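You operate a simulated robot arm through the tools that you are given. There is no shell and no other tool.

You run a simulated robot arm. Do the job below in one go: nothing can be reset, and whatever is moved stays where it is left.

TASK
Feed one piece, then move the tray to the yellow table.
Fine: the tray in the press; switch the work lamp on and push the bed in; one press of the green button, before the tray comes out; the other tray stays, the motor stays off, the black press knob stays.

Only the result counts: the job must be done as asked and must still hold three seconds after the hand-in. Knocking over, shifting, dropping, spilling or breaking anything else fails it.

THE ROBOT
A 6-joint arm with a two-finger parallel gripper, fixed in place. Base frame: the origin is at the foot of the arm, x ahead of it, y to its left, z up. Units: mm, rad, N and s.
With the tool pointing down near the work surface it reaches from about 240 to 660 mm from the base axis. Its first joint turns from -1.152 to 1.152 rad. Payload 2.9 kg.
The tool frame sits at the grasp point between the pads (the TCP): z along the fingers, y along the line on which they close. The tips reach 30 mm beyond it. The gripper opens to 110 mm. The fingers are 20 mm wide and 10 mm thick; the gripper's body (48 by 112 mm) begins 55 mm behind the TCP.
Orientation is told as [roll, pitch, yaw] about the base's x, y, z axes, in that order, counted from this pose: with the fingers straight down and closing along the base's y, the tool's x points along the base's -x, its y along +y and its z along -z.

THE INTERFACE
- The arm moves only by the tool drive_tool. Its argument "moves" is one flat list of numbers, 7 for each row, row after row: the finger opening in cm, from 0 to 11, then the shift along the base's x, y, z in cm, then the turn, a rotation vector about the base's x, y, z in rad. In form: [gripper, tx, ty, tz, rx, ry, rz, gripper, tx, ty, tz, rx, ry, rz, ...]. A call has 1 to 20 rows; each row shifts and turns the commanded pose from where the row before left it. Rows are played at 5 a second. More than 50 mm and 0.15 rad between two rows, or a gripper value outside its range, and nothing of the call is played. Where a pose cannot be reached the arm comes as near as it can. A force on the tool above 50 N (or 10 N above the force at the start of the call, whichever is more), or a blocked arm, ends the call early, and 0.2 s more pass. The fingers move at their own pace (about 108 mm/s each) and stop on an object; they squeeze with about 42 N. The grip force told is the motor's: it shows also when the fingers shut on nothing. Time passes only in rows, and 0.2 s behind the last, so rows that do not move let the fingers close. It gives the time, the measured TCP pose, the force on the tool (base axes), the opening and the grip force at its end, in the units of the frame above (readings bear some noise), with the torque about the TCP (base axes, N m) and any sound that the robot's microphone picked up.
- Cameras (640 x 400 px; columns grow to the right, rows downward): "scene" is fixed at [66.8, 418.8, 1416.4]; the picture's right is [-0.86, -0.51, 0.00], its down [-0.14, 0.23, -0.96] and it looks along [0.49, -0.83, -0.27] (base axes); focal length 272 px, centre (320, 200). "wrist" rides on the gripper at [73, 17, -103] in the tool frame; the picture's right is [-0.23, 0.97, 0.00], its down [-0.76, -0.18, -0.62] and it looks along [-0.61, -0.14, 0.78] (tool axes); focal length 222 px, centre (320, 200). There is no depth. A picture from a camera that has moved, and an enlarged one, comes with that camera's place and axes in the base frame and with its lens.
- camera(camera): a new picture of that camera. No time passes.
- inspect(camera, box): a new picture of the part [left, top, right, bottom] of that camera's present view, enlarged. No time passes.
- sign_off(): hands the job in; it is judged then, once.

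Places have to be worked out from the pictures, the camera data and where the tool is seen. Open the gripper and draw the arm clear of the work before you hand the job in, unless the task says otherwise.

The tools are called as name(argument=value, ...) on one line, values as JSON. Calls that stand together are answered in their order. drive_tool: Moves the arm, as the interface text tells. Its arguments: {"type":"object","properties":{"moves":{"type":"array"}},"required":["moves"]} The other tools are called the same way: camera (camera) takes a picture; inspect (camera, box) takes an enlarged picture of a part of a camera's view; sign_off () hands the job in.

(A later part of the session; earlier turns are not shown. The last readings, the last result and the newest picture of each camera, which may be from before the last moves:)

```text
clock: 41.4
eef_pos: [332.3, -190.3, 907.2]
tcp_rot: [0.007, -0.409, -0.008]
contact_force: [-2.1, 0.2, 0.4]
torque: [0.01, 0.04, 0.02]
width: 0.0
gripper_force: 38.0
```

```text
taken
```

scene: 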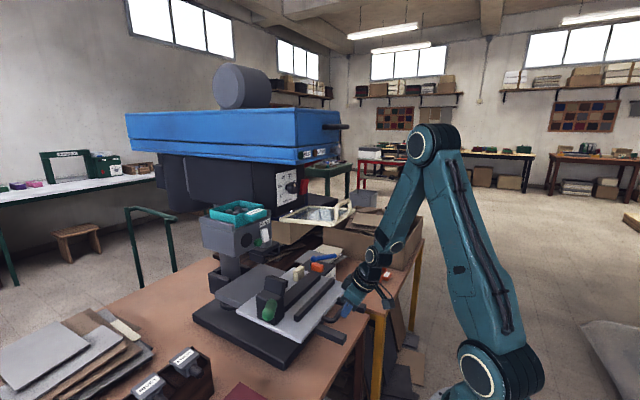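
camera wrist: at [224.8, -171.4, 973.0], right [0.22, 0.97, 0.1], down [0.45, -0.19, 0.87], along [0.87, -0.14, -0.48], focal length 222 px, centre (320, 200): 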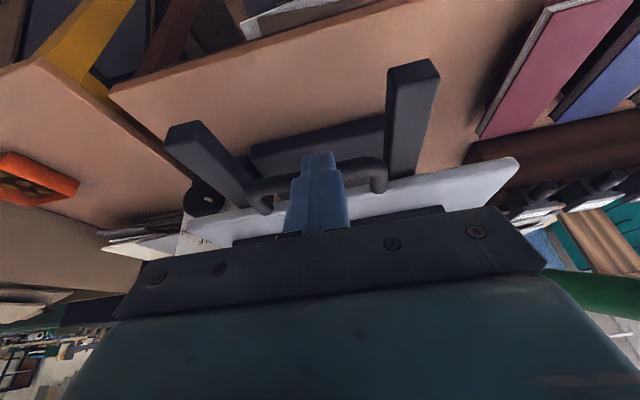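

The bed has slid in about 80 mm along its two fixed rails. I continue pushing in small steps.

drive_tool(moves=[0, 0.8, 0, -0.05, 0, -0.04, 0, 0, 0.8, 0, -0.05, 0, -0.04, 0, 0, 0.8, 0, -0.05, 0, -0.04, 0, 0, 0.8, 0, -0.05, 0, -0.04, 0])

drive_tool(moves=[0, 0.8, 0, -0.05, 0, -0.04, 0, 0, 0.8, 0, -0.05, 0, -0.04, 0, 0, 0.8, 0, -0.05, 0, -0.04, 0, 0, 0.8, 0, -0.05, 0, -0.04, 0])

camera(camera="wrist")

camera(camera="scene")

```text
clock: 42.4
eef_pos: [364.5, -188.3, 904.8]
tcp_rot: [0.009, -0.567, -0.011]
contact_force: [-2.1, 0.4, 0.9]
torque: [0.02, 0.03, 0.0]
width: 0.0
gripper_force: 37.1
```

```text
clock: 43.4
eef_pos: [396.8, -190.2, 901.8]
tcp_rot: [0.007, -0.727, -0.011]
contact_force: [-0.1, 0.5, -0.1]
torque: [-0.03, 0.0, 0.01]
width: 0.0
gripper_force: 37.5
```

```text
taken
camera wrist: at [274.4, -170.9, 931.0], right [0.17, 0.97, 0.16], down [0.15, -0.19, 0.97], along [0.97, -0.15, -0.18], focal length 222 px, centre (320, 200)
```

wrist: 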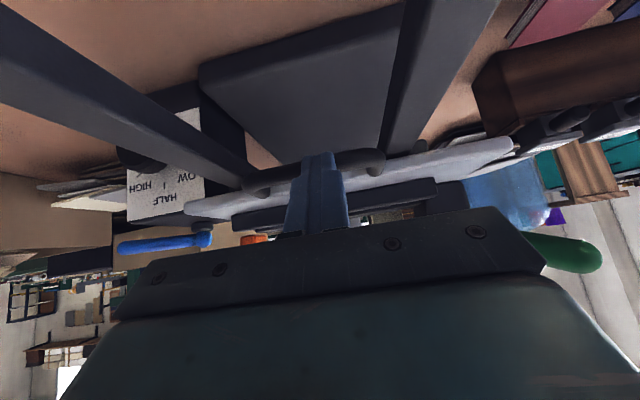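

```text
taken
```

scene: 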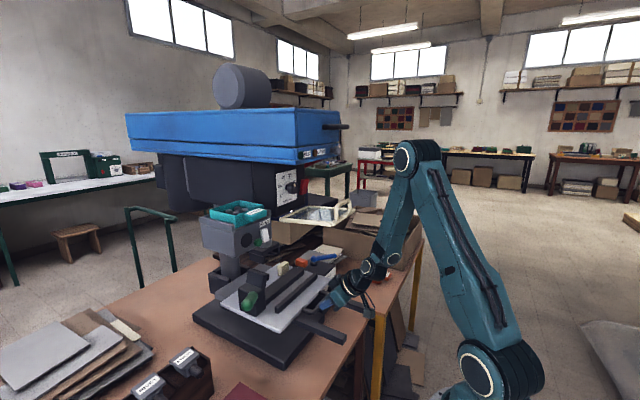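

The bed is nearly under the head. I keep pushing gently until it stops.

drive_tool(moves=[0, 0.6, 0, 0, 0, -0.03, 0, 0, 0.6, 0, 0, 0, -0.03, 0, 0, 0.6, 0, 0, 0, -0.03, 0])

inspect(camera="scene", box=[180, 220, 400, 360])

inspect(camera="wrist", box=[220, 110, 440, 250])

```text
clock: 44.2
eef_pos: [414.5, -190.2, 899.4]
tcp_rot: [0.014, -0.816, -0.013]
contact_force: [-1.9, 1.3, 0.1]
torque: [0.0, 0.03, 0.04]
width: 0.0
gripper_force: 37.7
```

```text
2.86 times, centred on (290, 290) of scene
camera zoom: at [66.7, 418.8, 1416.3], right [-0.86, -0.51, 0.0], down [-0.14, 0.23, -0.96], along [0.49, -0.83, -0.27], focal length 776 px, centre (406, -57)
```

zoom: 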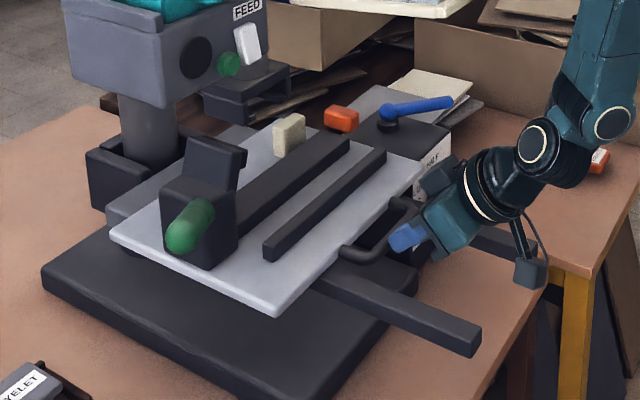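

```text
2.86 times, centred on (330, 180) of wrist
camera zoom: at [289.5, -171.2, 918.7], right [0.16, 0.97, 0.17], down [0.07, -0.19, 0.98], along [0.98, -0.14, -0.09], focal length 635 px, centre (291, 257)
```

zoom: 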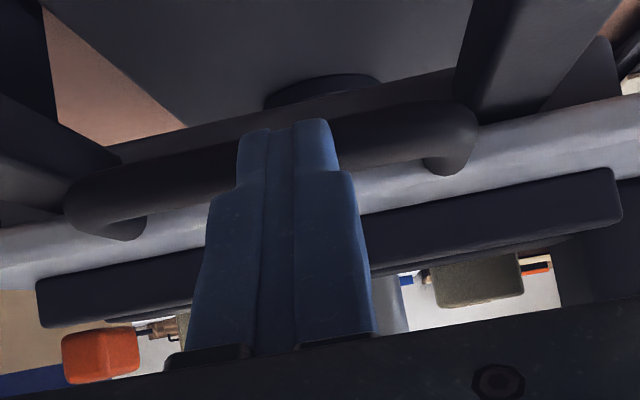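

The bed is almost home, with only light friction. I continue without further tilt, in 5 mm steps.

drive_tool(moves=[0, 0.5, 0, 0, 0, 0, 0, 0, 0.5, 0, 0, 0, 0, 0, 0, 0.5, 0, 0, 0, 0, 0])

drive_tool(moves=[0, 0.5, 0, 0, 0, 0, 0, 0, 0.5, 0, 0, 0, 0, 0, 0, 0.5, 0, 0, 0, 0, 0])

inspect(camera="scene", box=[180, 220, 400, 360])

```text
clock: 45.0
eef_pos: [428.0, -189.1, 900.8]
tcp_rot: [0.01, -0.817, -0.012]
contact_force: [-2.4, -1.7, 0.8]
torque: [-0.01, 0.01, -0.05]
width: 0.0
gripper_force: 37.8
```

```text
clock: 45.8
eef_pos: [445.1, -189.5, 902.0]
tcp_rot: [0.01, -0.819, -0.012]
contact_force: [-1.9, -2.0, 8.1]
torque: [-0.11, -0.15, -0.09]
width: 0.0
gripper_force: 37.9
```

```text
2.86 times, centred on (290, 290) of scene
camera zoom: at [66.6, 418.8, 1416.4], right [-0.86, -0.51, 0.0], down [-0.14, 0.23, -0.96], along [0.49, -0.83, -0.27], focal length 776 px, centre (406, -57)
```

zoom: 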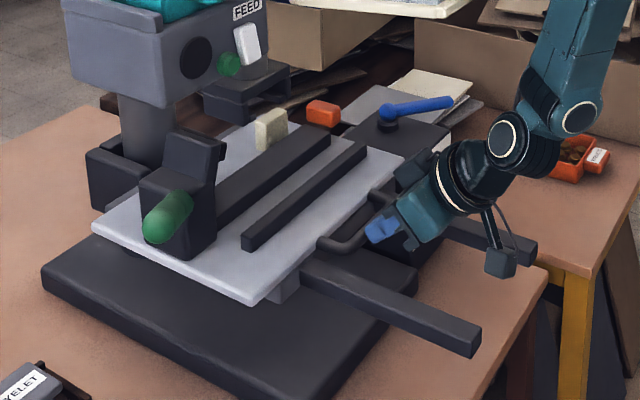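

An upward force of 8 N appeared, so a fingertip may be touching something below. I check the wrist view before continuing.

inspect(camera="wrist", box=[180, 80, 460, 250])

inspect(camera="scene", box=[270, 260, 380, 340])

```text
2.29 times, centred on (320, 165) of wrist
camera zoom: at [319.0, -170.8, 918.5], right [0.16, 0.97, 0.17], down [0.06, -0.18, 0.98], along [0.99, -0.15, -0.09], focal length 508 px, centre (320, 280)
```

zoom: 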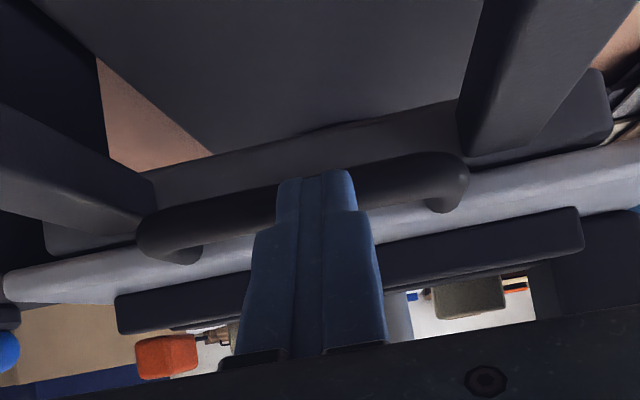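

```text
5.00 times, centred on (325, 300) of scene
camera zoom: at [66.6, 418.8, 1416.4], right [-0.86, -0.51, 0.0], down [-0.14, 0.23, -0.96], along [0.49, -0.83, -0.27], focal length 1358 px, centre (295, -300)
```

zoom: 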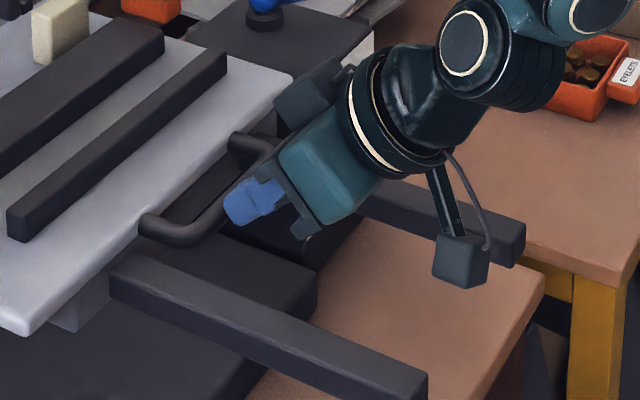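

The tip seems to be brushing the fixed plate's front edge beneath the bed. I raise the tool 8 mm and push on in small steps.

drive_tool(moves=[0, 0, 0, 0.5, 0, 0, 0, 0, 0, 0, 0.2, 0, 0, 0])

drive_tool(moves=[0, 0.4, 0, 0, 0, 0, 0, 0, 0.4, 0, 0, 0, 0, 0])

inspect(camera="scene", box=[180, 220, 400, 360])

inspect(camera="wrist", box=[180, 80, 460, 250])

```text
clock: 46.4
eef_pos: [444.3, -188.2, 909.3]
tcp_rot: [0.014, -0.814, -0.014]
contact_force: [0.0, 0.1, 0.1]
torque: [-0.02, -0.01, -0.01]
width: 0.0
gripper_force: 37.4
```

```text
clock: 47.0
eef_pos: [452.5, -189.9, 908.9]
tcp_rot: [0.012, -0.813, -0.014]
contact_force: [-1.8, 0.4, 2.1]
torque: [-0.02, 0.01, -0.01]
width: 0.1
gripper_force: 37.5
```

```text
2.86 times, centred on (290, 290) of scene
camera zoom: at [66.7, 418.8, 1416.3], right [-0.86, -0.51, 0.0], down [-0.14, 0.23, -0.96], along [0.49, -0.83, -0.27], focal length 776 px, centre (406, -57)
```

zoom: 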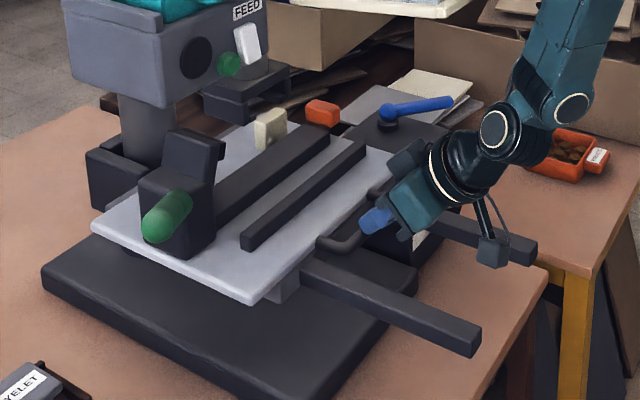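

```text
2.29 times, centred on (320, 165) of wrist
camera zoom: at [327.2, -171.0, 926.6], right [0.16, 0.97, 0.17], down [0.07, -0.19, 0.98], along [0.98, -0.15, -0.1], focal length 508 px, centre (320, 280)
```

zoom: 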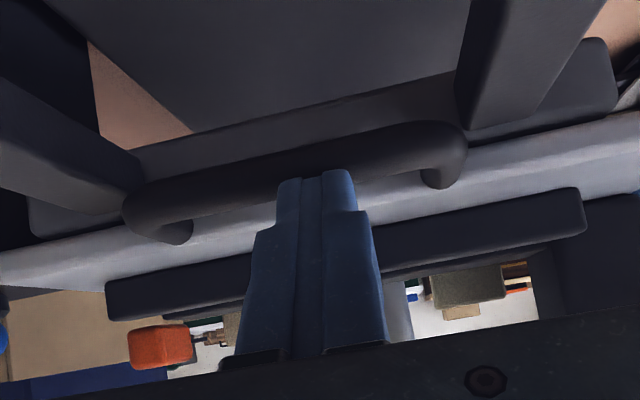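

The fingertip is now riding above the bar rather than pushing it. I back off, lower the tool to z≈896 and push again to see whether the bed has reached its stop.

drive_tool(moves=[0, -2, 0, 0, 0, 0, 0, 0, -2, 0, 0, 0, 0, 0, 0, 0, 0, -1.3, 0, 0, 0])

inspect(camera="wrist", box=[180, 80, 460, 250])

inspect(camera="scene", box=[180, 220, 400, 360])

```text
clock: 47.8
eef_pos: [411.3, -189.0, 895.3]
tcp_rot: [0.011, -0.817, -0.014]
contact_force: [-0.3, 0.0, 0.0]
torque: [0.01, -0.03, -0.01]
width: 0.0
gripper_force: 38.0
```

```text
2.29 times, centred on (320, 165) of wrist
camera zoom: at [286.0, -170.3, 913.7], right [0.16, 0.97, 0.17], down [0.07, -0.19, 0.98], along [0.98, -0.14, -0.09], focal length 508 px, centre (320, 280)
```

zoom: 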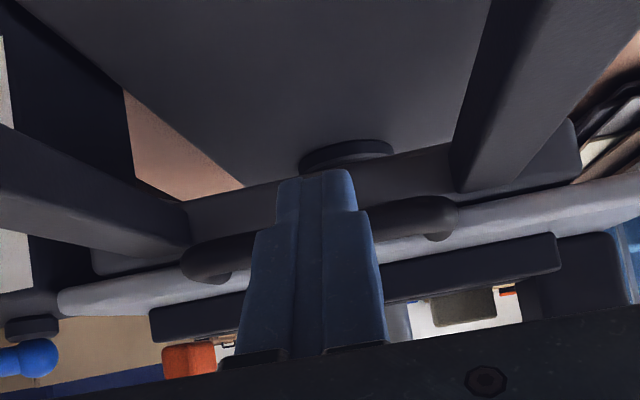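

```text
2.86 times, centred on (290, 290) of scene
camera zoom: at [66.8, 418.8, 1416.4], right [-0.86, -0.51, 0.0], down [-0.14, 0.23, -0.96], along [0.49, -0.83, -0.27], focal length 776 px, centre (406, -57)
```

zoom: 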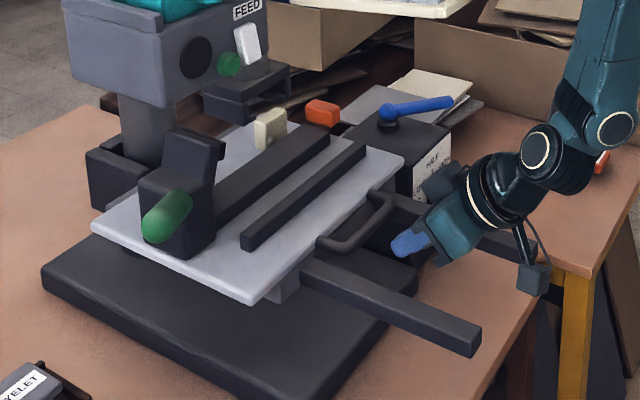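

The bar is at z≈881, and my fingertip now faces it squarely. I push forward again and watch the x force.

drive_tool(moves=[0, 1.5, 0, 0, 0, 0, 0, 0, 0.8, 0, 0, 0, 0, 0])

drive_tool(moves=[0, 0.4, 0, 0, 0, 0, 0, 0, 0.3, 0, 0, 0, 0, 0])

drive_tool(moves=[0, 0.4, 0, 0, 0, 0, 0, 0, 0.3, 0, 0, 0, 0, 0])

```text
clock: 48.4
eef_pos: [436.8, -190.0, 895.3]
tcp_rot: [0.014, -0.815, -0.013]
contact_force: [-0.7, 0.8, 0.4]
torque: [0.0, 0.02, -0.01]
width: 0.0
gripper_force: 37.4
```

```text
clock: 49.0
eef_pos: [441.3, -188.5, 896.2]
tcp_rot: [0.01, -0.815, -0.011]
contact_force: [-0.9, -0.8, -0.8]
torque: [-0.02, 0.02, -0.02]
width: 0.0
gripper_force: 37.7
```

```text
clock: 49.6
eef_pos: [449.4, -188.4, 895.5]
tcp_rot: [0.012, -0.818, -0.014]
contact_force: [0.4, 0.9, 0.0]
torque: [-0.04, 0.0, 0.0]
width: 0.0
gripper_force: 37.9
```

inspect(camera="wrist", box=[180, 80, 460, 250])

inspect(camera="scene", box=[180, 220, 400, 360])

```text
2.29 times, centred on (320, 165) of wrist
camera zoom: at [323.6, -169.4, 914.0], right [0.16, 0.97, 0.17], down [0.07, -0.19, 0.98], along [0.98, -0.14, -0.09], focal length 508 px, centre (320, 280)
```

zoom: 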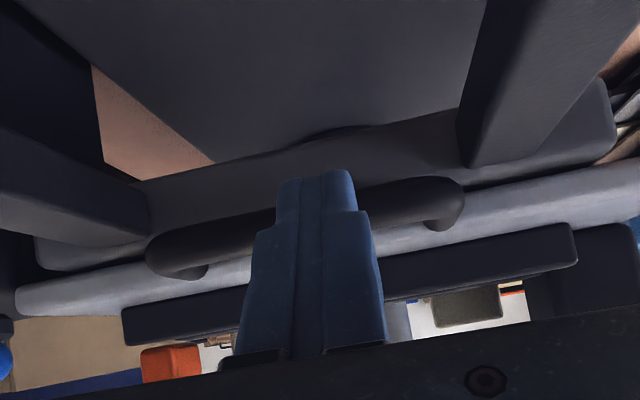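

```text
2.86 times, centred on (290, 290) of scene
camera zoom: at [66.8, 418.8, 1416.4], right [-0.86, -0.51, 0.0], down [-0.14, 0.23, -0.96], along [0.49, -0.83, -0.27], focal length 776 px, centre (406, -57)
```

zoom: 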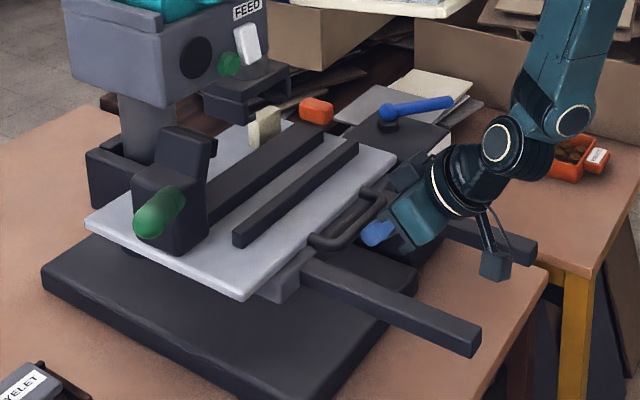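

The bed moved further in, so it wasn't at its stop. I keep pushing in small steps.

drive_tool(moves=[0, 0.4, 0, 0, 0, 0, 0, 0, 0.4, 0, 0, 0, 0, 0, 0, 0.4, 0, 0, 0, 0, 0])

drive_tool(moves=[0, 0.4, 0, 0, 0, 0, 0, 0, 0.4, 0, 0, 0, 0, 0, 0, 0.4, 0, 0, 0, 0, 0])

inspect(camera="scene", box=[180, 220, 400, 360])

inspect(camera="wrist", box=[180, 80, 460, 250])

```text
clock: 50.2
eef_pos: [452.2, -187.9, 895.8]
tcp_rot: [0.01, -0.811, -0.013]
contact_force: [-19.4, 3.6, 16.6]
torque: [-0.19, -0.21, 0.26]
width: 0.0
gripper_force: 37.2
stopped in row 3: the force on the tool passed its limit at 60 N (the readings are from after the stop); the commanded pose is now the measured one
```

```text
clock: 50.6
eef_pos: [453.2, -187.8, 896.3]
tcp_rot: [0.013, -0.805, -0.013]
contact_force: [-20.6, 3.7, 18.0]
torque: [-0.21, -0.22, 0.24]
width: 0.0
gripper_force: 38.0
stopped in row 1: the force on the tool passed its limit at 60 N (the readings are from after the stop); the commanded pose is now the measured one
```

```text
2.86 times, centred on (290, 290) of scene
camera zoom: at [66.0, 419.0, 1416.3], right [-0.86, -0.51, 0.0], down [-0.14, 0.23, -0.96], along [0.49, -0.83, -0.27], focal length 776 px, centre (406, -57)
```

zoom: 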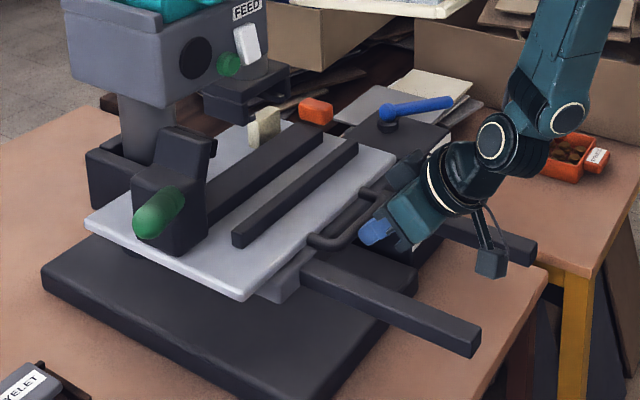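

```text
2.29 times, centred on (320, 165) of wrist
camera zoom: at [327.4, -169.7, 915.3], right [0.16, 0.97, 0.17], down [0.08, -0.19, 0.98], along [0.98, -0.15, -0.1], focal length 508 px, centre (320, 280)
```

zoom: 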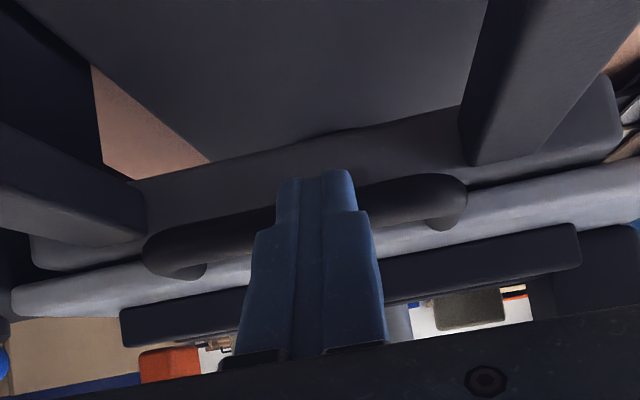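

The bed hit a hard stop (over 60 N against ~2 N friction before), after about 215 mm of travel, with the torque showing contact on the bar itself. It is fully in; I back the tool out the way it came.

drive_tool(moves=[0, -1.5, 0, 0, 0, 0, 0, 0, -2, 0, 0.5, 0, 0.04, 0, 0, -2, 0, 1, 0, 0.08, 0, 0, -2, 0, 1.5, 0, 0.08, 0, 0, -2, 0, 1.5, 0, 0.08, 0, 0, -2, 0, 2, 0, 0.08, 0, 0, -2, 0, 2, 0, 0.08, 0, 0, -2, 0, 2, 0, 0.08, 0])

camera(camera="scene")

camera(camera="wrist")

```text
clock: 52.4
eef_pos: [298.8, -188.5, 1002.6]
tcp_rot: [0.005, -0.283, -0.011]
contact_force: [0.6, 0.5, 0.5]
torque: [-0.01, -0.03, -0.01]
width: 0.0
gripper_force: 38.1
```

```text
taken
```

scene: 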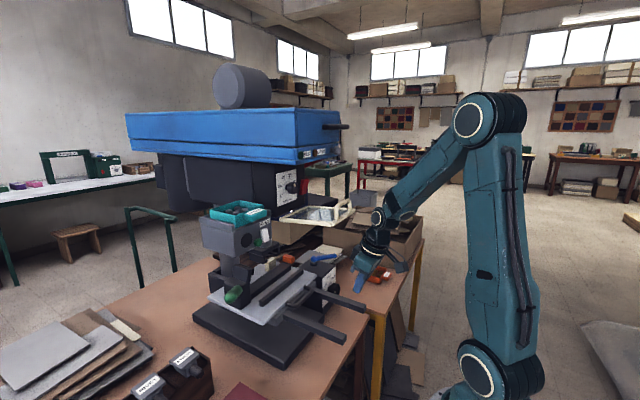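

```text
taken
camera wrist: at [199.6, -169.0, 1082.0], right [0.23, 0.97, 0.07], down [0.55, -0.19, 0.81], along [0.8, -0.15, -0.58], focal length 222 px, centre (320, 200)
```

wrist: 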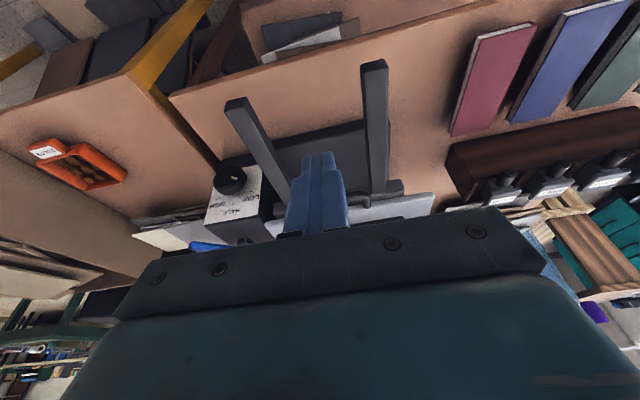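

inspect(camera="scene", box=[180, 190, 380, 350])

inspect(camera="scene", box=[200, 195, 300, 260])

```text
2.50 times, centred on (280, 270) of scene
camera zoom: at [66.8, 418.8, 1416.4], right [-0.86, -0.51, 0.0], down [-0.14, 0.23, -0.96], along [0.49, -0.83, -0.27], focal length 679 px, centre (420, 25)
```

zoom: 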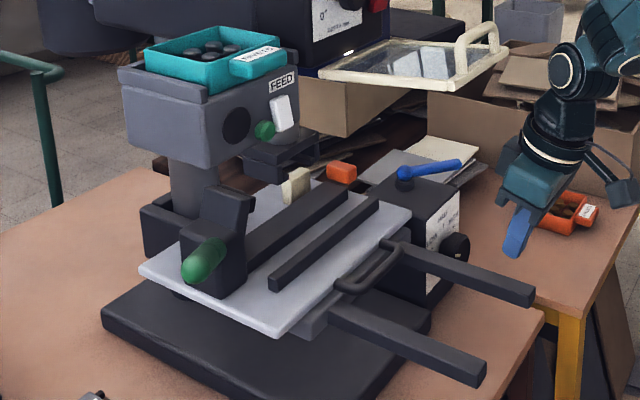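

```text
6.15 times, centred on (250, 228) of scene
camera zoom: at [66.8, 418.8, 1416.4], right [-0.86, -0.51, 0.0], down [-0.14, 0.23, -0.96], along [0.49, -0.83, -0.27], focal length 1672 px, centre (751, 31)
```

zoom: 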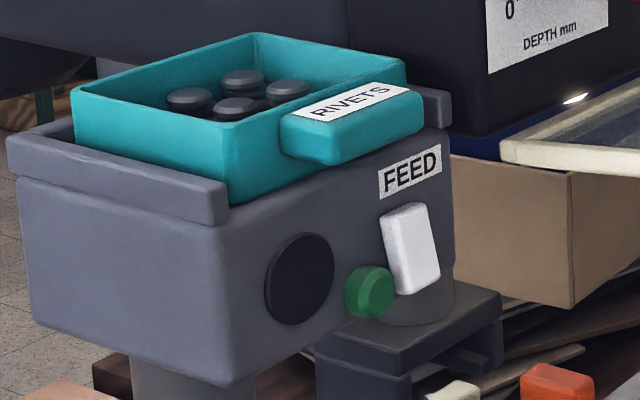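

The bed stays in, and the lamp is still lit. Next I return around the guard to the FEED panel to press the green button.

drive_tool(moves=[0, -1.2, 3.2, 2.2, 0, 0, 0, 0, -1.2, 3.2, 2.2, 0, 0, 0, 0, -0.3, 3.2, 2.2, 0, 0, 0, 0, 0, 3.2, 2.2, 0, 0, 0, 0, 1.5, 3.2, 2.2, 0, 0, 0, 0, 2, 3, 1.5, 0, 0, 0, 0, 2, 0.5, 1, 0, 0, 0])

drive_tool(moves=[0, 0.7, 0, 0, 0, -0.13, -0.03, 0, 0.7, 0, 0, 0, -0.13, -0.03, 0, 0.7, 0, 0, 0, -0.13, -0.03])

drive_tool(moves=[0, 0.7, 0, 0, -0.015, -0.13, -0.04, 0, 0.7, 0, 0, -0.015, -0.13, -0.04, 0, 0.7, 0, 0, -0.015, -0.12, -0.04])

```text
clock: 54.0
eef_pos: [328.3, 6.3, 1131.2]
tcp_rot: [0.005, -0.286, -0.01]
contact_force: [-0.1, 0.1, 0.0]
torque: [0.02, -0.03, -0.01]
width: 0.0
gripper_force: 38.1
```

```text
clock: 54.8
eef_pos: [348.3, 7.7, 1133.9]
tcp_rot: [0.031, -0.678, -0.115]
contact_force: [0.1, 0.4, -0.5]
torque: [-0.03, -0.04, 0.01]
width: 0.0
gripper_force: 37.6
```

```text
clock: 55.6
eef_pos: [368.1, 7.1, 1136.7]
tcp_rot: [0.072, -1.059, -0.267]
contact_force: [-1.0, -0.1, -0.4]
torque: [0.03, 0.02, 0.02]
width: 0.0
gripper_force: 37.4
```

Orientation is good for the button. I approach to about 60 mm in front of it, then check the view.

drive_tool(moves=[0, 2.4, -1.9, -0.4, 0, 0, 0, 0, 2.4, -1.9, -0.4, 0, 0, 0, 0, 2.4, -1.95, -0.4, 0, 0, 0])

inspect(camera="wrist", box=[270, 90, 450, 220])

inspect(camera="scene", box=[200, 190, 340, 280])

```text
clock: 56.4
eef_pos: [441.6, -49.7, 1121.7]
tcp_rot: [0.074, -1.059, -0.267]
contact_force: [0.3, 0.0, -0.5]
torque: [0.05, 0.02, 0.01]
width: 0.0
gripper_force: 37.5
```

```text
3.08 times, centred on (360, 155) of wrist
camera zoom: at [320.5, -6.0, 1110.1], right [0.3, 0.92, 0.23], down [-0.21, -0.17, 0.96], along [0.93, -0.34, 0.14], focal length 684 px, centre (197, 338)
```

zoom: 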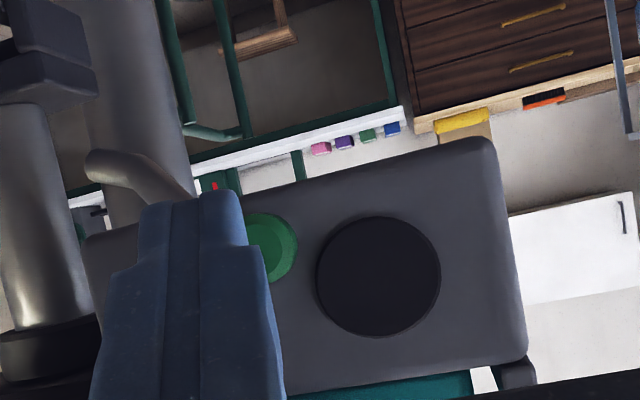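

```text
4.44 times, centred on (270, 235) of scene
camera zoom: at [66.8, 418.8, 1416.4], right [-0.86, -0.51, 0.0], down [-0.14, 0.23, -0.96], along [0.49, -0.83, -0.27], focal length 1207 px, centre (542, 44)
```

zoom: 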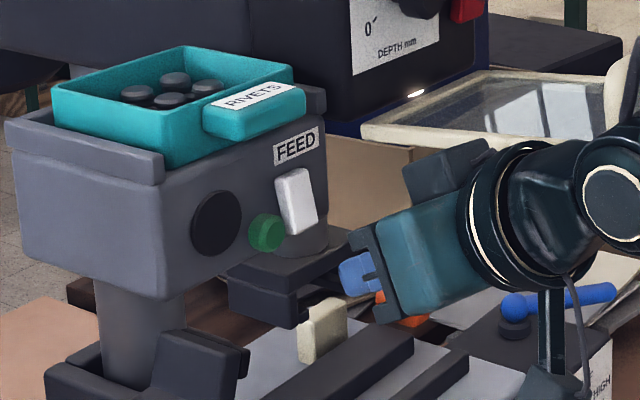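

The lead fingertip is at about (474, -46, 1116), aligned with the +y half of the green button and clear of the white rocker. I advance along +x to about 15 mm short and look.

drive_tool(moves=[0, 2.5, 0, 0.1, 0, 0, 0, 0, 2.4, 0, 0.1, 0, 0, 0])

inspect(camera="wrist", box=[250, 90, 430, 220])

inspect(camera="scene", box=[220, 200, 310, 260])

```text
clock: 57.0
eef_pos: [493.1, -49.6, 1125.0]
tcp_rot: [0.073, -1.057, -0.268]
contact_force: [0.2, 0.0, 0.2]
torque: [0.01, 0.02, 0.0]
width: 0.0
gripper_force: 37.9
```

```text
3.08 times, centred on (340, 155) of wrist
camera zoom: at [372.3, -6.4, 1112.4], right [0.3, 0.92, 0.23], down [-0.21, -0.17, 0.96], along [0.93, -0.34, 0.14], focal length 684 px, centre (258, 338)
```

zoom: 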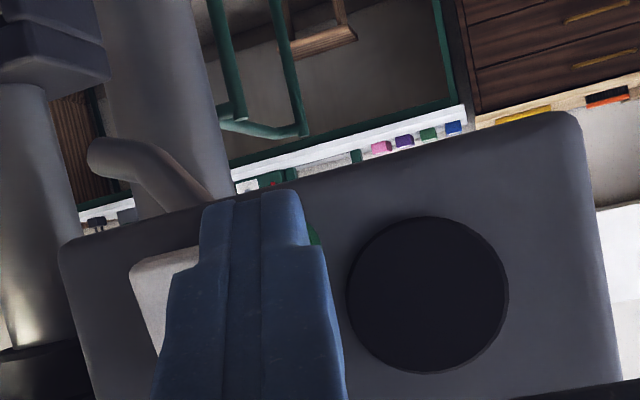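

```text
6.67 times, centred on (265, 230) of scene
camera zoom: at [66.8, 418.8, 1416.4], right [-0.86, -0.51, 0.0], down [-0.14, 0.23, -0.96], along [0.49, -0.83, -0.27], focal length 1811 px, centre (687, 0)
```

zoom: 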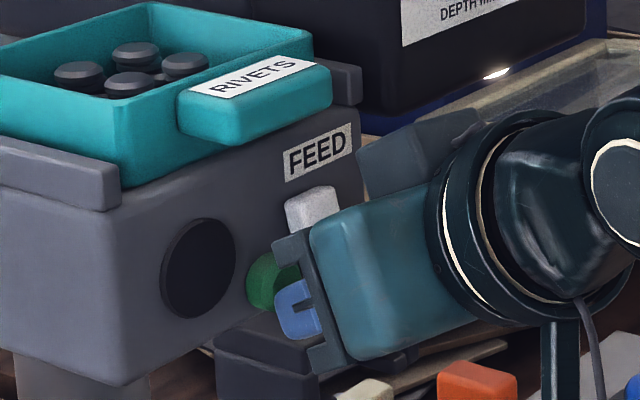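

The alignment matches the prediction. I now press in small steps and stop at the click.

drive_tool(moves=[0, 0.9, 0, -0.1, 0, 0, 0])

drive_tool(moves=[0, 0.3, 0, 0, 0, 0, 0])

drive_tool(moves=[0, 0.3, 0, 0, 0, 0, 0])

```text
clock: 57.4
eef_pos: [501.0, -50.3, 1124.3]
tcp_rot: [0.074, -1.058, -0.266]
contact_force: [-3.8, 1.6, 2.4]
torque: [-0.02, 0.0, 0.07]
width: 0.0
gripper_force: 37.9
heard: click
```

```text
clock: 57.8
eef_pos: [503.6, -50.5, 1123.7]
tcp_rot: [0.073, -1.056, -0.267]
contact_force: [-15.9, 4.3, 5.3]
torque: [0.01, -0.03, 0.11]
width: 0.0
gripper_force: 37.7
```

```text
clock: 58.2
eef_pos: [504.5, -51.4, 1123.8]
tcp_rot: [0.071, -1.055, -0.269]
contact_force: [-28.5, 4.9, 6.4]
torque: [0.06, 0.04, 0.1]
width: 0.0
gripper_force: 38.2
```

A click was heard, then rising resistance. I retreat along -x and check that the rocker and lamp are unchanged.

drive_tool(moves=[0, -1.5, 0, 0, 0, 0, 0, 0, -2.5, 0, 0, 0, 0, 0, 0, -2.5, 1, 0, 0, 0, 0])

inspect(camera="scene", box=[200, 190, 320, 270])

inspect(camera="scene", box=[230, 220, 330, 310])

camera(camera="wrist")

```text
clock: 59.0
eef_pos: [438.5, -38.8, 1123.5]
tcp_rot: [0.074, -1.059, -0.268]
contact_force: [0.3, -0.6, 1.0]
torque: [-0.01, 0.03, 0.01]
width: 0.0
gripper_force: 38.1
```

```text
5.00 times, centred on (260, 230) of scene
camera zoom: at [66.8, 418.8, 1416.4], right [-0.86, -0.51, 0.0], down [-0.14, 0.23, -0.96], along [0.49, -0.83, -0.27], focal length 1358 px, centre (620, 50)
```

zoom: 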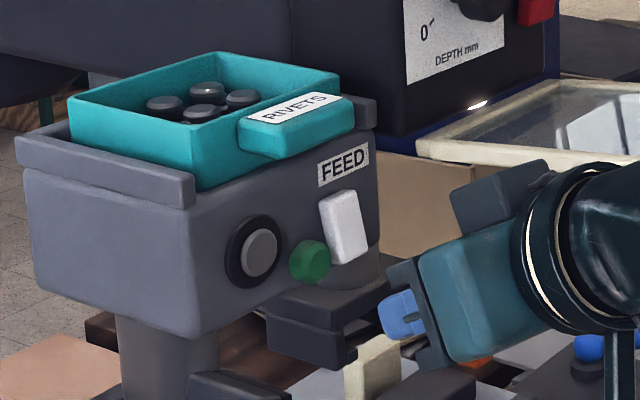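

```text
4.44 times, centred on (280, 265) of scene
camera zoom: at [66.8, 418.8, 1416.4], right [-0.86, -0.51, 0.0], down [-0.14, 0.23, -0.96], along [0.49, -0.83, -0.27], focal length 1207 px, centre (498, -89)
```

zoom: 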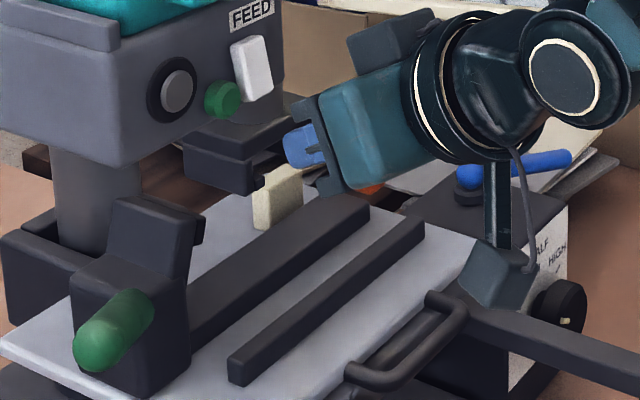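

```text
taken
camera wrist: at [319.2, 4.8, 1112.2], right [0.3, 0.92, 0.23], down [-0.21, -0.17, 0.96], along [0.93, -0.34, 0.14], focal length 222 px, centre (320, 200)
```

wrist: 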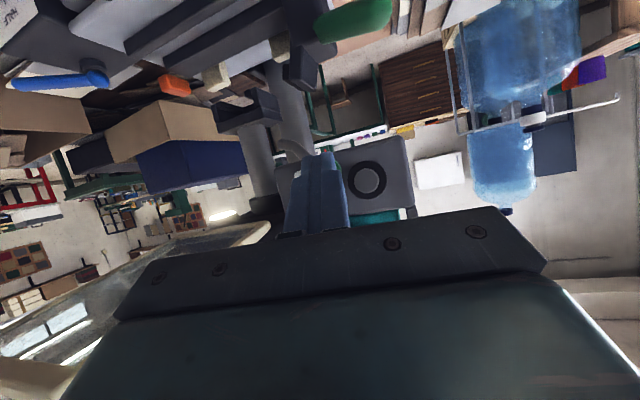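

One rivet now shows in the FEED outlet, the rocker is still on and the lamp still lit: exactly one press done. Next I rise in front of the tray with the gripper open to measure the tray's tab.

drive_tool(moves=[0, -2, 0, 2.5, -0.018, 0, 0.102, 0, -2, 0, 2.5, -0.018, 0, 0.102, 11, 0, -0.3, 3, 0, 0.08, 0, 11, 0, -0.3, 2.7, 0, 0.08, 0, 11, 0, 0, 0, 0, 0, 0])

camera(camera="wrist")

inspect(camera="wrist", box=[240, 90, 400, 210])

```text
clock: 60.2
eef_pos: [397.6, -46.2, 1232.4]
tcp_rot: [0.0, -0.901, -0.002]
contact_force: [-1.0, 0.3, -0.4]
torque: [0.02, -0.01, 0.0]
width: 110.2
gripper_force: 0.1
```

```text
taken
camera wrist: at [271.5, -28.7, 1238.8], right [0.14, 0.97, 0.18], down [-0.02, -0.18, 0.98], along [0.99, -0.14, -0.01], focal length 222 px, centre (320, 200)
```

wrist: 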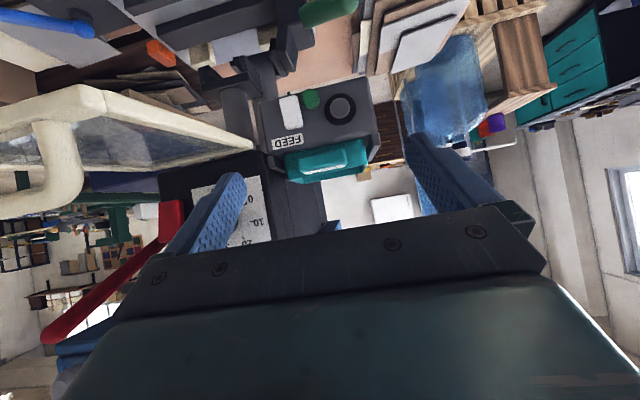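

```text
3.33 times, centred on (320, 150) of wrist
camera zoom: at [271.5, -28.7, 1238.8], right [0.14, 0.97, 0.18], down [-0.02, -0.18, 0.98], along [0.99, -0.14, -0.01], focal length 740 px, centre (320, 367)
```

zoom: 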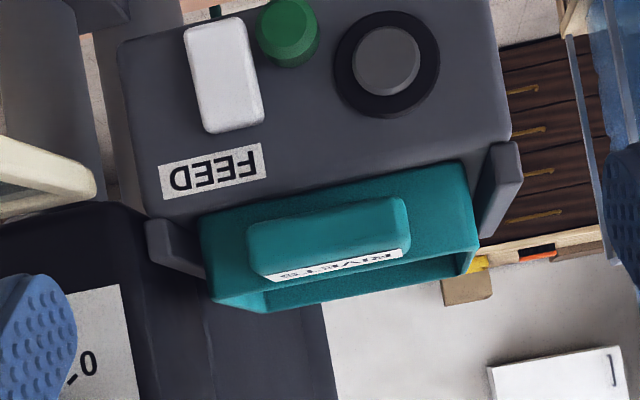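

From this view I get the tab at x≈519-545, y≈-80 to -29, z≈1186-1201, with the tray 100 mm wide (y -102 to -2). I'll grip the tab from the front with the tool tilted at -1.0, staying below the blue head; first to a stand-off pose with a 75 mm opening.

drive_tool(moves=[7.5, 2.1, -0.28, -0.8, 0, -0.033, 0, 7.5, 2.1, -0.28, -0.8, 0, -0.033, 0, 7.5, 2.1, -0.28, -0.8, 0, -0.033, 0, 7.5, 0, 0, 0, 0, 0, 0])

camera(camera="wrist")

inspect(camera="scene", box=[190, 170, 350, 270])

```text
clock: 61.2
eef_pos: [463.7, -53.9, 1205.5]
tcp_rot: [0.0, -1.001, 0.001]
contact_force: [0.6, -0.1, 1.1]
torque: [-0.03, -0.01, 0.01]
width: 74.9
gripper_force: 0.0
```

```text
taken
camera wrist: at [336.4, -34.7, 1200.3], right [0.12, 0.97, 0.19], down [-0.11, -0.18, 0.98], along [0.99, -0.14, 0.09], focal length 222 px, centre (320, 200)
```

wrist: 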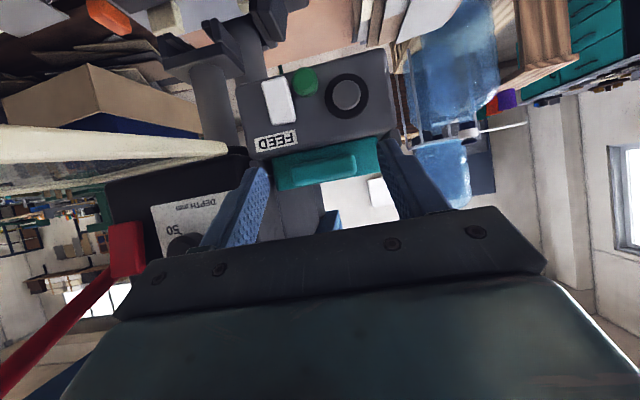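

```text
4.00 times, centred on (270, 220) of scene
camera zoom: at [66.8, 418.8, 1416.4], right [-0.86, -0.51, 0.0], down [-0.14, 0.23, -0.96], along [0.49, -0.83, -0.27], focal length 1086 px, centre (520, 120)
```

zoom: 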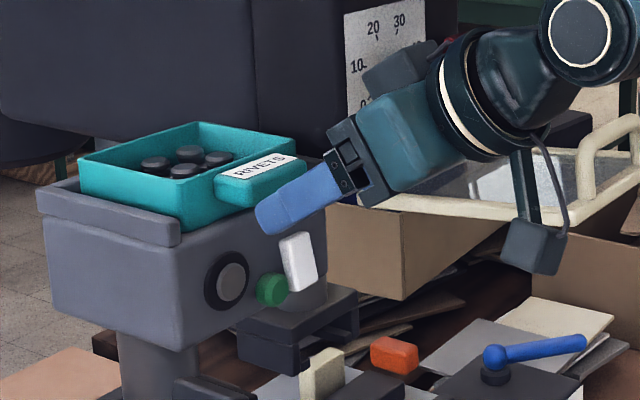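

The tab is centred between the fingers. I advance along +x to x≈500 first, checking for contact.

drive_tool(moves=[7.5, 1.8, 0, 0.1, 0, 0, 0, 7.5, 1.6, 0, 0.1, 0, 0, 0])

inspect(camera="wrist", box=[220, 100, 440, 240])

inspect(camera="scene", box=[220, 180, 320, 245])

```text
clock: 61.8
eef_pos: [497.1, -56.7, 1208.9]
tcp_rot: [-0.001, -1.001, -0.002]
contact_force: [-0.3, -0.4, 0.6]
torque: [-0.02, 0.02, 0.02]
width: 75.1
gripper_force: 0.0
```

```text
2.86 times, centred on (330, 170) of wrist
camera zoom: at [370.7, -37.5, 1203.2], right [0.12, 0.97, 0.19], down [-0.11, -0.18, 0.98], along [0.99, -0.14, 0.09], focal length 635 px, centre (291, 286)
```

zoom: 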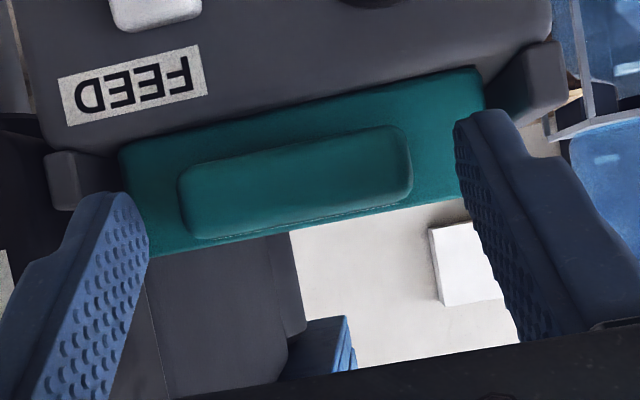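

```text
6.15 times, centred on (270, 212) of scene
camera zoom: at [66.8, 418.8, 1416.4], right [-0.86, -0.51, 0.0], down [-0.14, 0.23, -0.96], along [0.49, -0.83, -0.27], focal length 1672 px, centre (628, 123)
```

zoom: 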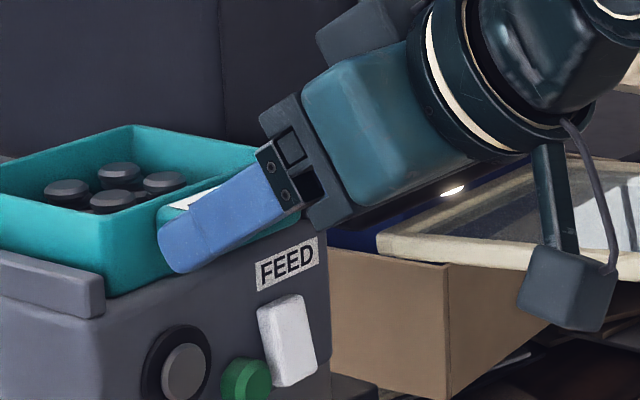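

The tab is centred at y≈-54. I advance 12 mm more with a 2 mm y correction, then close on the tab.

drive_tool(moves=[7.5, 0.6, 0.1, 0, 0, 0, 0, 7.5, 0.5, 0.1, 0, 0, 0, 0])

drive_tool(moves=[4.5, 0, 0, 0, 0, 0, 0, 4.5, 0, 0, 0, 0, 0, 0, 4.5, 0, 0, 0, 0, 0, 0])

inspect(camera="wrist", box=[220, 100, 440, 240])

inspect(camera="scene", box=[200, 180, 320, 255])

```text
clock: 62.4
eef_pos: [508.1, -53.5, 1208.5]
tcp_rot: [-0.001, -1.002, 0.0]
contact_force: [0.2, 0.2, 0.1]
torque: [-0.01, -0.02, 0.02]
width: 74.7
gripper_force: 0.0
```

```text
clock: 63.2
eef_pos: [508.4, -52.3, 1209.3]
tcp_rot: [0.001, -1.0, 0.0]
contact_force: [1.2, 0.0, -0.2]
torque: [0.05, -0.06, -0.03]
width: 55.2
gripper_force: 42.0
```

```text
2.86 times, centred on (330, 170) of wrist
camera zoom: at [381.8, -34.4, 1203.8], right [0.12, 0.97, 0.19], down [-0.11, -0.18, 0.98], along [0.99, -0.14, 0.09], focal length 635 px, centre (291, 286)
```

zoom: 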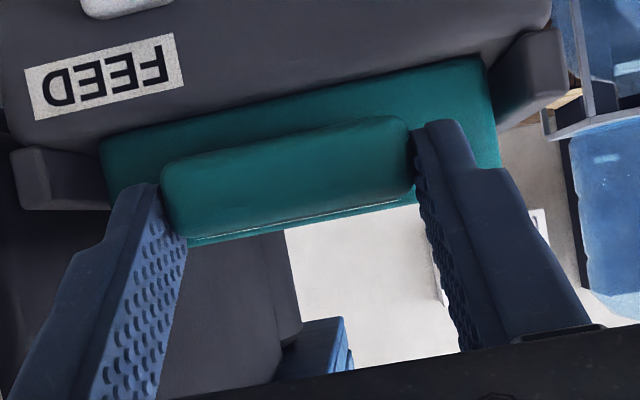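

```text
5.33 times, centred on (260, 218) of scene
camera zoom: at [66.8, 418.8, 1416.4], right [-0.86, -0.51, 0.0], down [-0.14, 0.23, -0.96], along [0.49, -0.83, -0.27], focal length 1449 px, centre (640, 107)
```

zoom: 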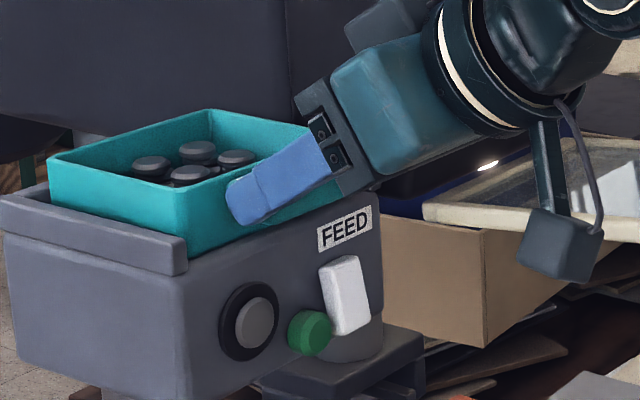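

Gripped at 55 mm with 42 N. I lift a few millimetres and check the load and whether the tray stays level.

drive_tool(moves=[3, 0, 0, 0.4, 0, 0, 0, 3, 0, 0, 0.4, 0, 0, 0])

inspect(camera="scene", box=[200, 180, 320, 255])

inspect(camera="wrist", box=[220, 100, 440, 240])

```text
clock: 63.8
eef_pos: [507.9, -52.1, 1216.9]
tcp_rot: [-0.001, -1.0, 0.001]
contact_force: [0.5, -0.5, -0.9]
torque: [-0.02, 0.07, 0.02]
width: 55.3
gripper_force: 42.0
```

```text
5.33 times, centred on (260, 218) of scene
camera zoom: at [66.8, 418.8, 1416.4], right [-0.86, -0.51, 0.0], down [-0.14, 0.23, -0.96], along [0.49, -0.83, -0.27], focal length 1449 px, centre (640, 107)
```

zoom: 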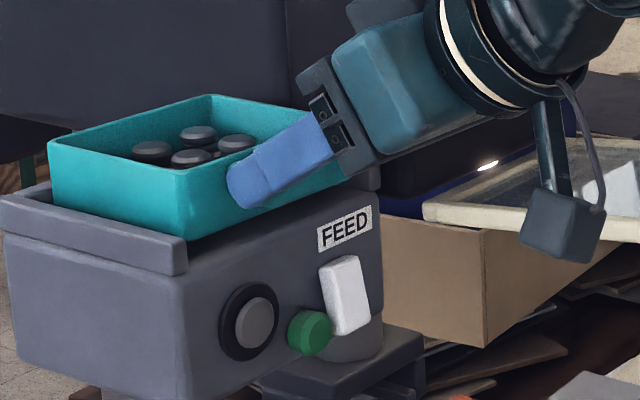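

```text
2.86 times, centred on (330, 170) of wrist
camera zoom: at [380.9, -35.0, 1212.2], right [0.12, 0.97, 0.19], down [-0.11, -0.18, 0.98], along [0.99, -0.14, 0.09], focal length 635 px, centre (291, 286)
```

zoom: 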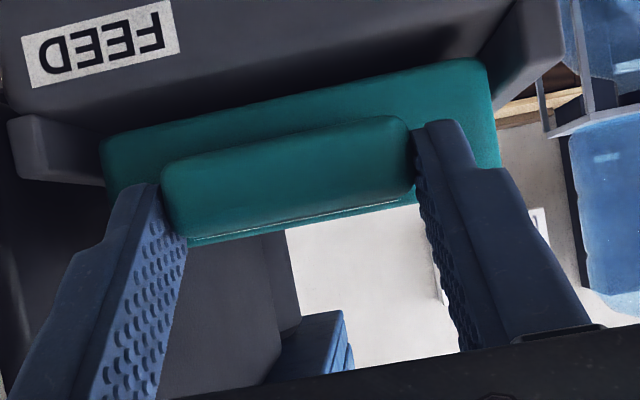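

The tray lifts level. I now draw it back and up diagonally so it clears the side rails while the gripper stays below the head.

drive_tool(moves=[3, -0.6, 0, 0.5, 0, 0, 0, 3, -0.8, 0, 0.5, 0, 0, 0, 3, -1, 0, 0.5, 0, 0, 0])

inspect(camera="scene", box=[200, 180, 320, 255])

camera(camera="wrist")

```text
clock: 64.6
eef_pos: [485.0, -52.0, 1232.9]
tcp_rot: [0.001, -1.0, -0.001]
contact_force: [-0.2, 0.4, -0.8]
torque: [-0.02, 0.15, 0.0]
width: 55.5
gripper_force: 42.1
```

```text
5.33 times, centred on (260, 218) of scene
camera zoom: at [66.8, 418.8, 1416.4], right [-0.86, -0.51, 0.0], down [-0.14, 0.23, -0.96], along [0.49, -0.83, -0.27], focal length 1449 px, centre (640, 107)
```

zoom: 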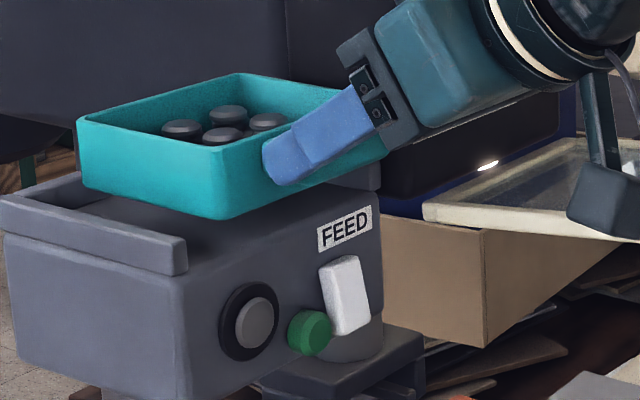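

```text
taken
camera wrist: at [357.9, -34.8, 1226.9], right [0.12, 0.97, 0.19], down [-0.11, -0.18, 0.98], along [0.99, -0.14, 0.09], focal length 222 px, centre (320, 200)
```

wrist: 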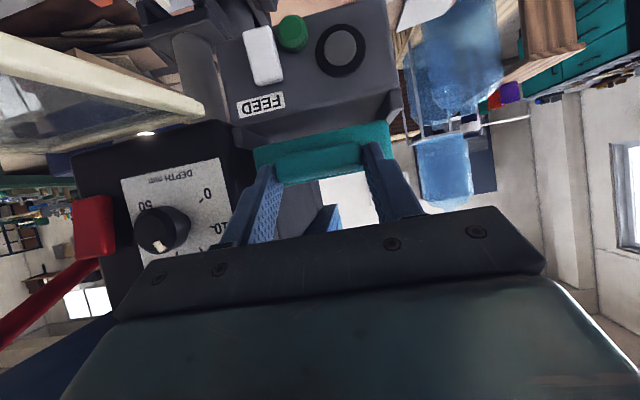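

The tray is level and clear of the rails, with a light load. I pull it straight back out toward the robot in slow steps.

drive_tool(moves=[3, -2, 0.6, 0, 0, 0, 0, 3, -2, 0.7, 0, 0, 0, 0, 3, -2, 0.7, 0, 0, 0, 0, 3, -2, 0.7, 0, 0, 0, 0, 3, -2, 0.7, 0, 0, 0, 0, 3, -2, 0.7, 0, 0, 0, 0])

camera(camera="scene")

camera(camera="wrist")

```text
clock: 66.0
eef_pos: [363.8, -13.4, 1230.9]
tcp_rot: [0.001, -1.002, -0.002]
contact_force: [-0.3, 1.2, -1.4]
torque: [-0.01, 0.09, 0.01]
width: 55.2
gripper_force: 42.0
```

```text
taken
```

scene: 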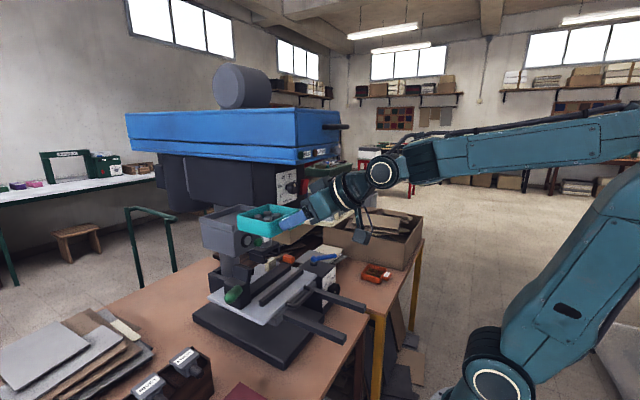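

```text
taken
camera wrist: at [237.3, 5.6, 1226.2], right [0.12, 0.97, 0.19], down [-0.11, -0.18, 0.98], along [0.99, -0.14, 0.09], focal length 222 px, centre (320, 200)
```

wrist: 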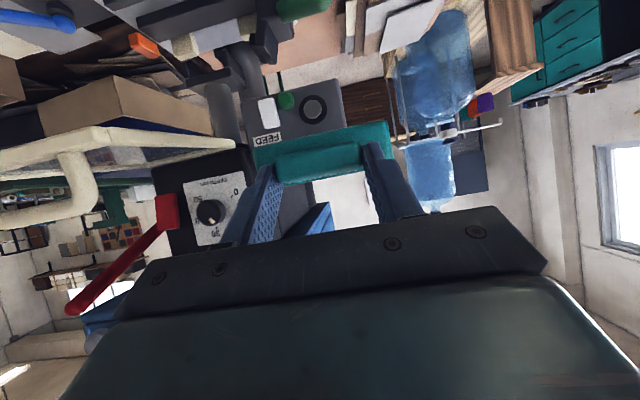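

The tray is out and level. I lower it in the clear space to pass below the guard.

drive_tool(moves=[3, 0, 0, -1, 0, 0, 0, 3, 0, 0, -2, 0, 0, 0, 3, 0, 0, -2.2, 0, 0, 0, 3, 0, 0, -2.2, 0, 0, 0, 3, 0, 0, -2.2, 0, 0, 0, 3, 0, 0, -2.2, 0, 0, 0, 3, 0, 0, -2, 0, 0, 0, 3, 0, 0, -1, 0, 0, 0])

inspect(camera="scene", box=[200, 190, 400, 320])

```text
clock: 67.8
eef_pos: [379.2, -13.0, 1096.6]
tcp_rot: [-0.001, -0.998, -0.002]
contact_force: [-0.2, -0.1, -0.6]
torque: [0.03, 0.11, -0.01]
width: 55.0
gripper_force: 42.4
out of reach, approached as far as the arm can: row 7, 8
```

```text
3.08 times, centred on (300, 255) of scene
camera zoom: at [66.8, 418.8, 1416.4], right [-0.86, -0.51, 0.0], down [-0.14, 0.23, -0.96], along [0.49, -0.83, -0.27], focal length 836 px, centre (382, 31)
```

zoom: 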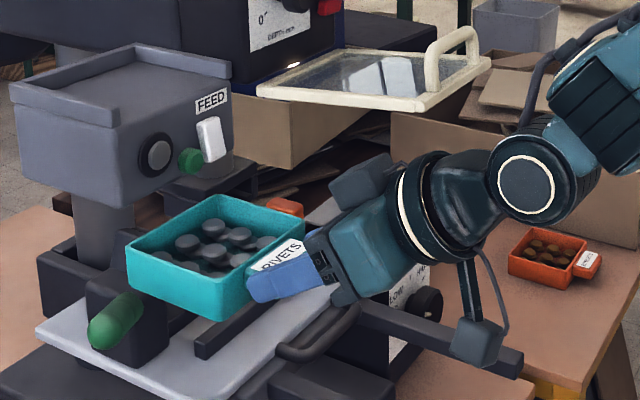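

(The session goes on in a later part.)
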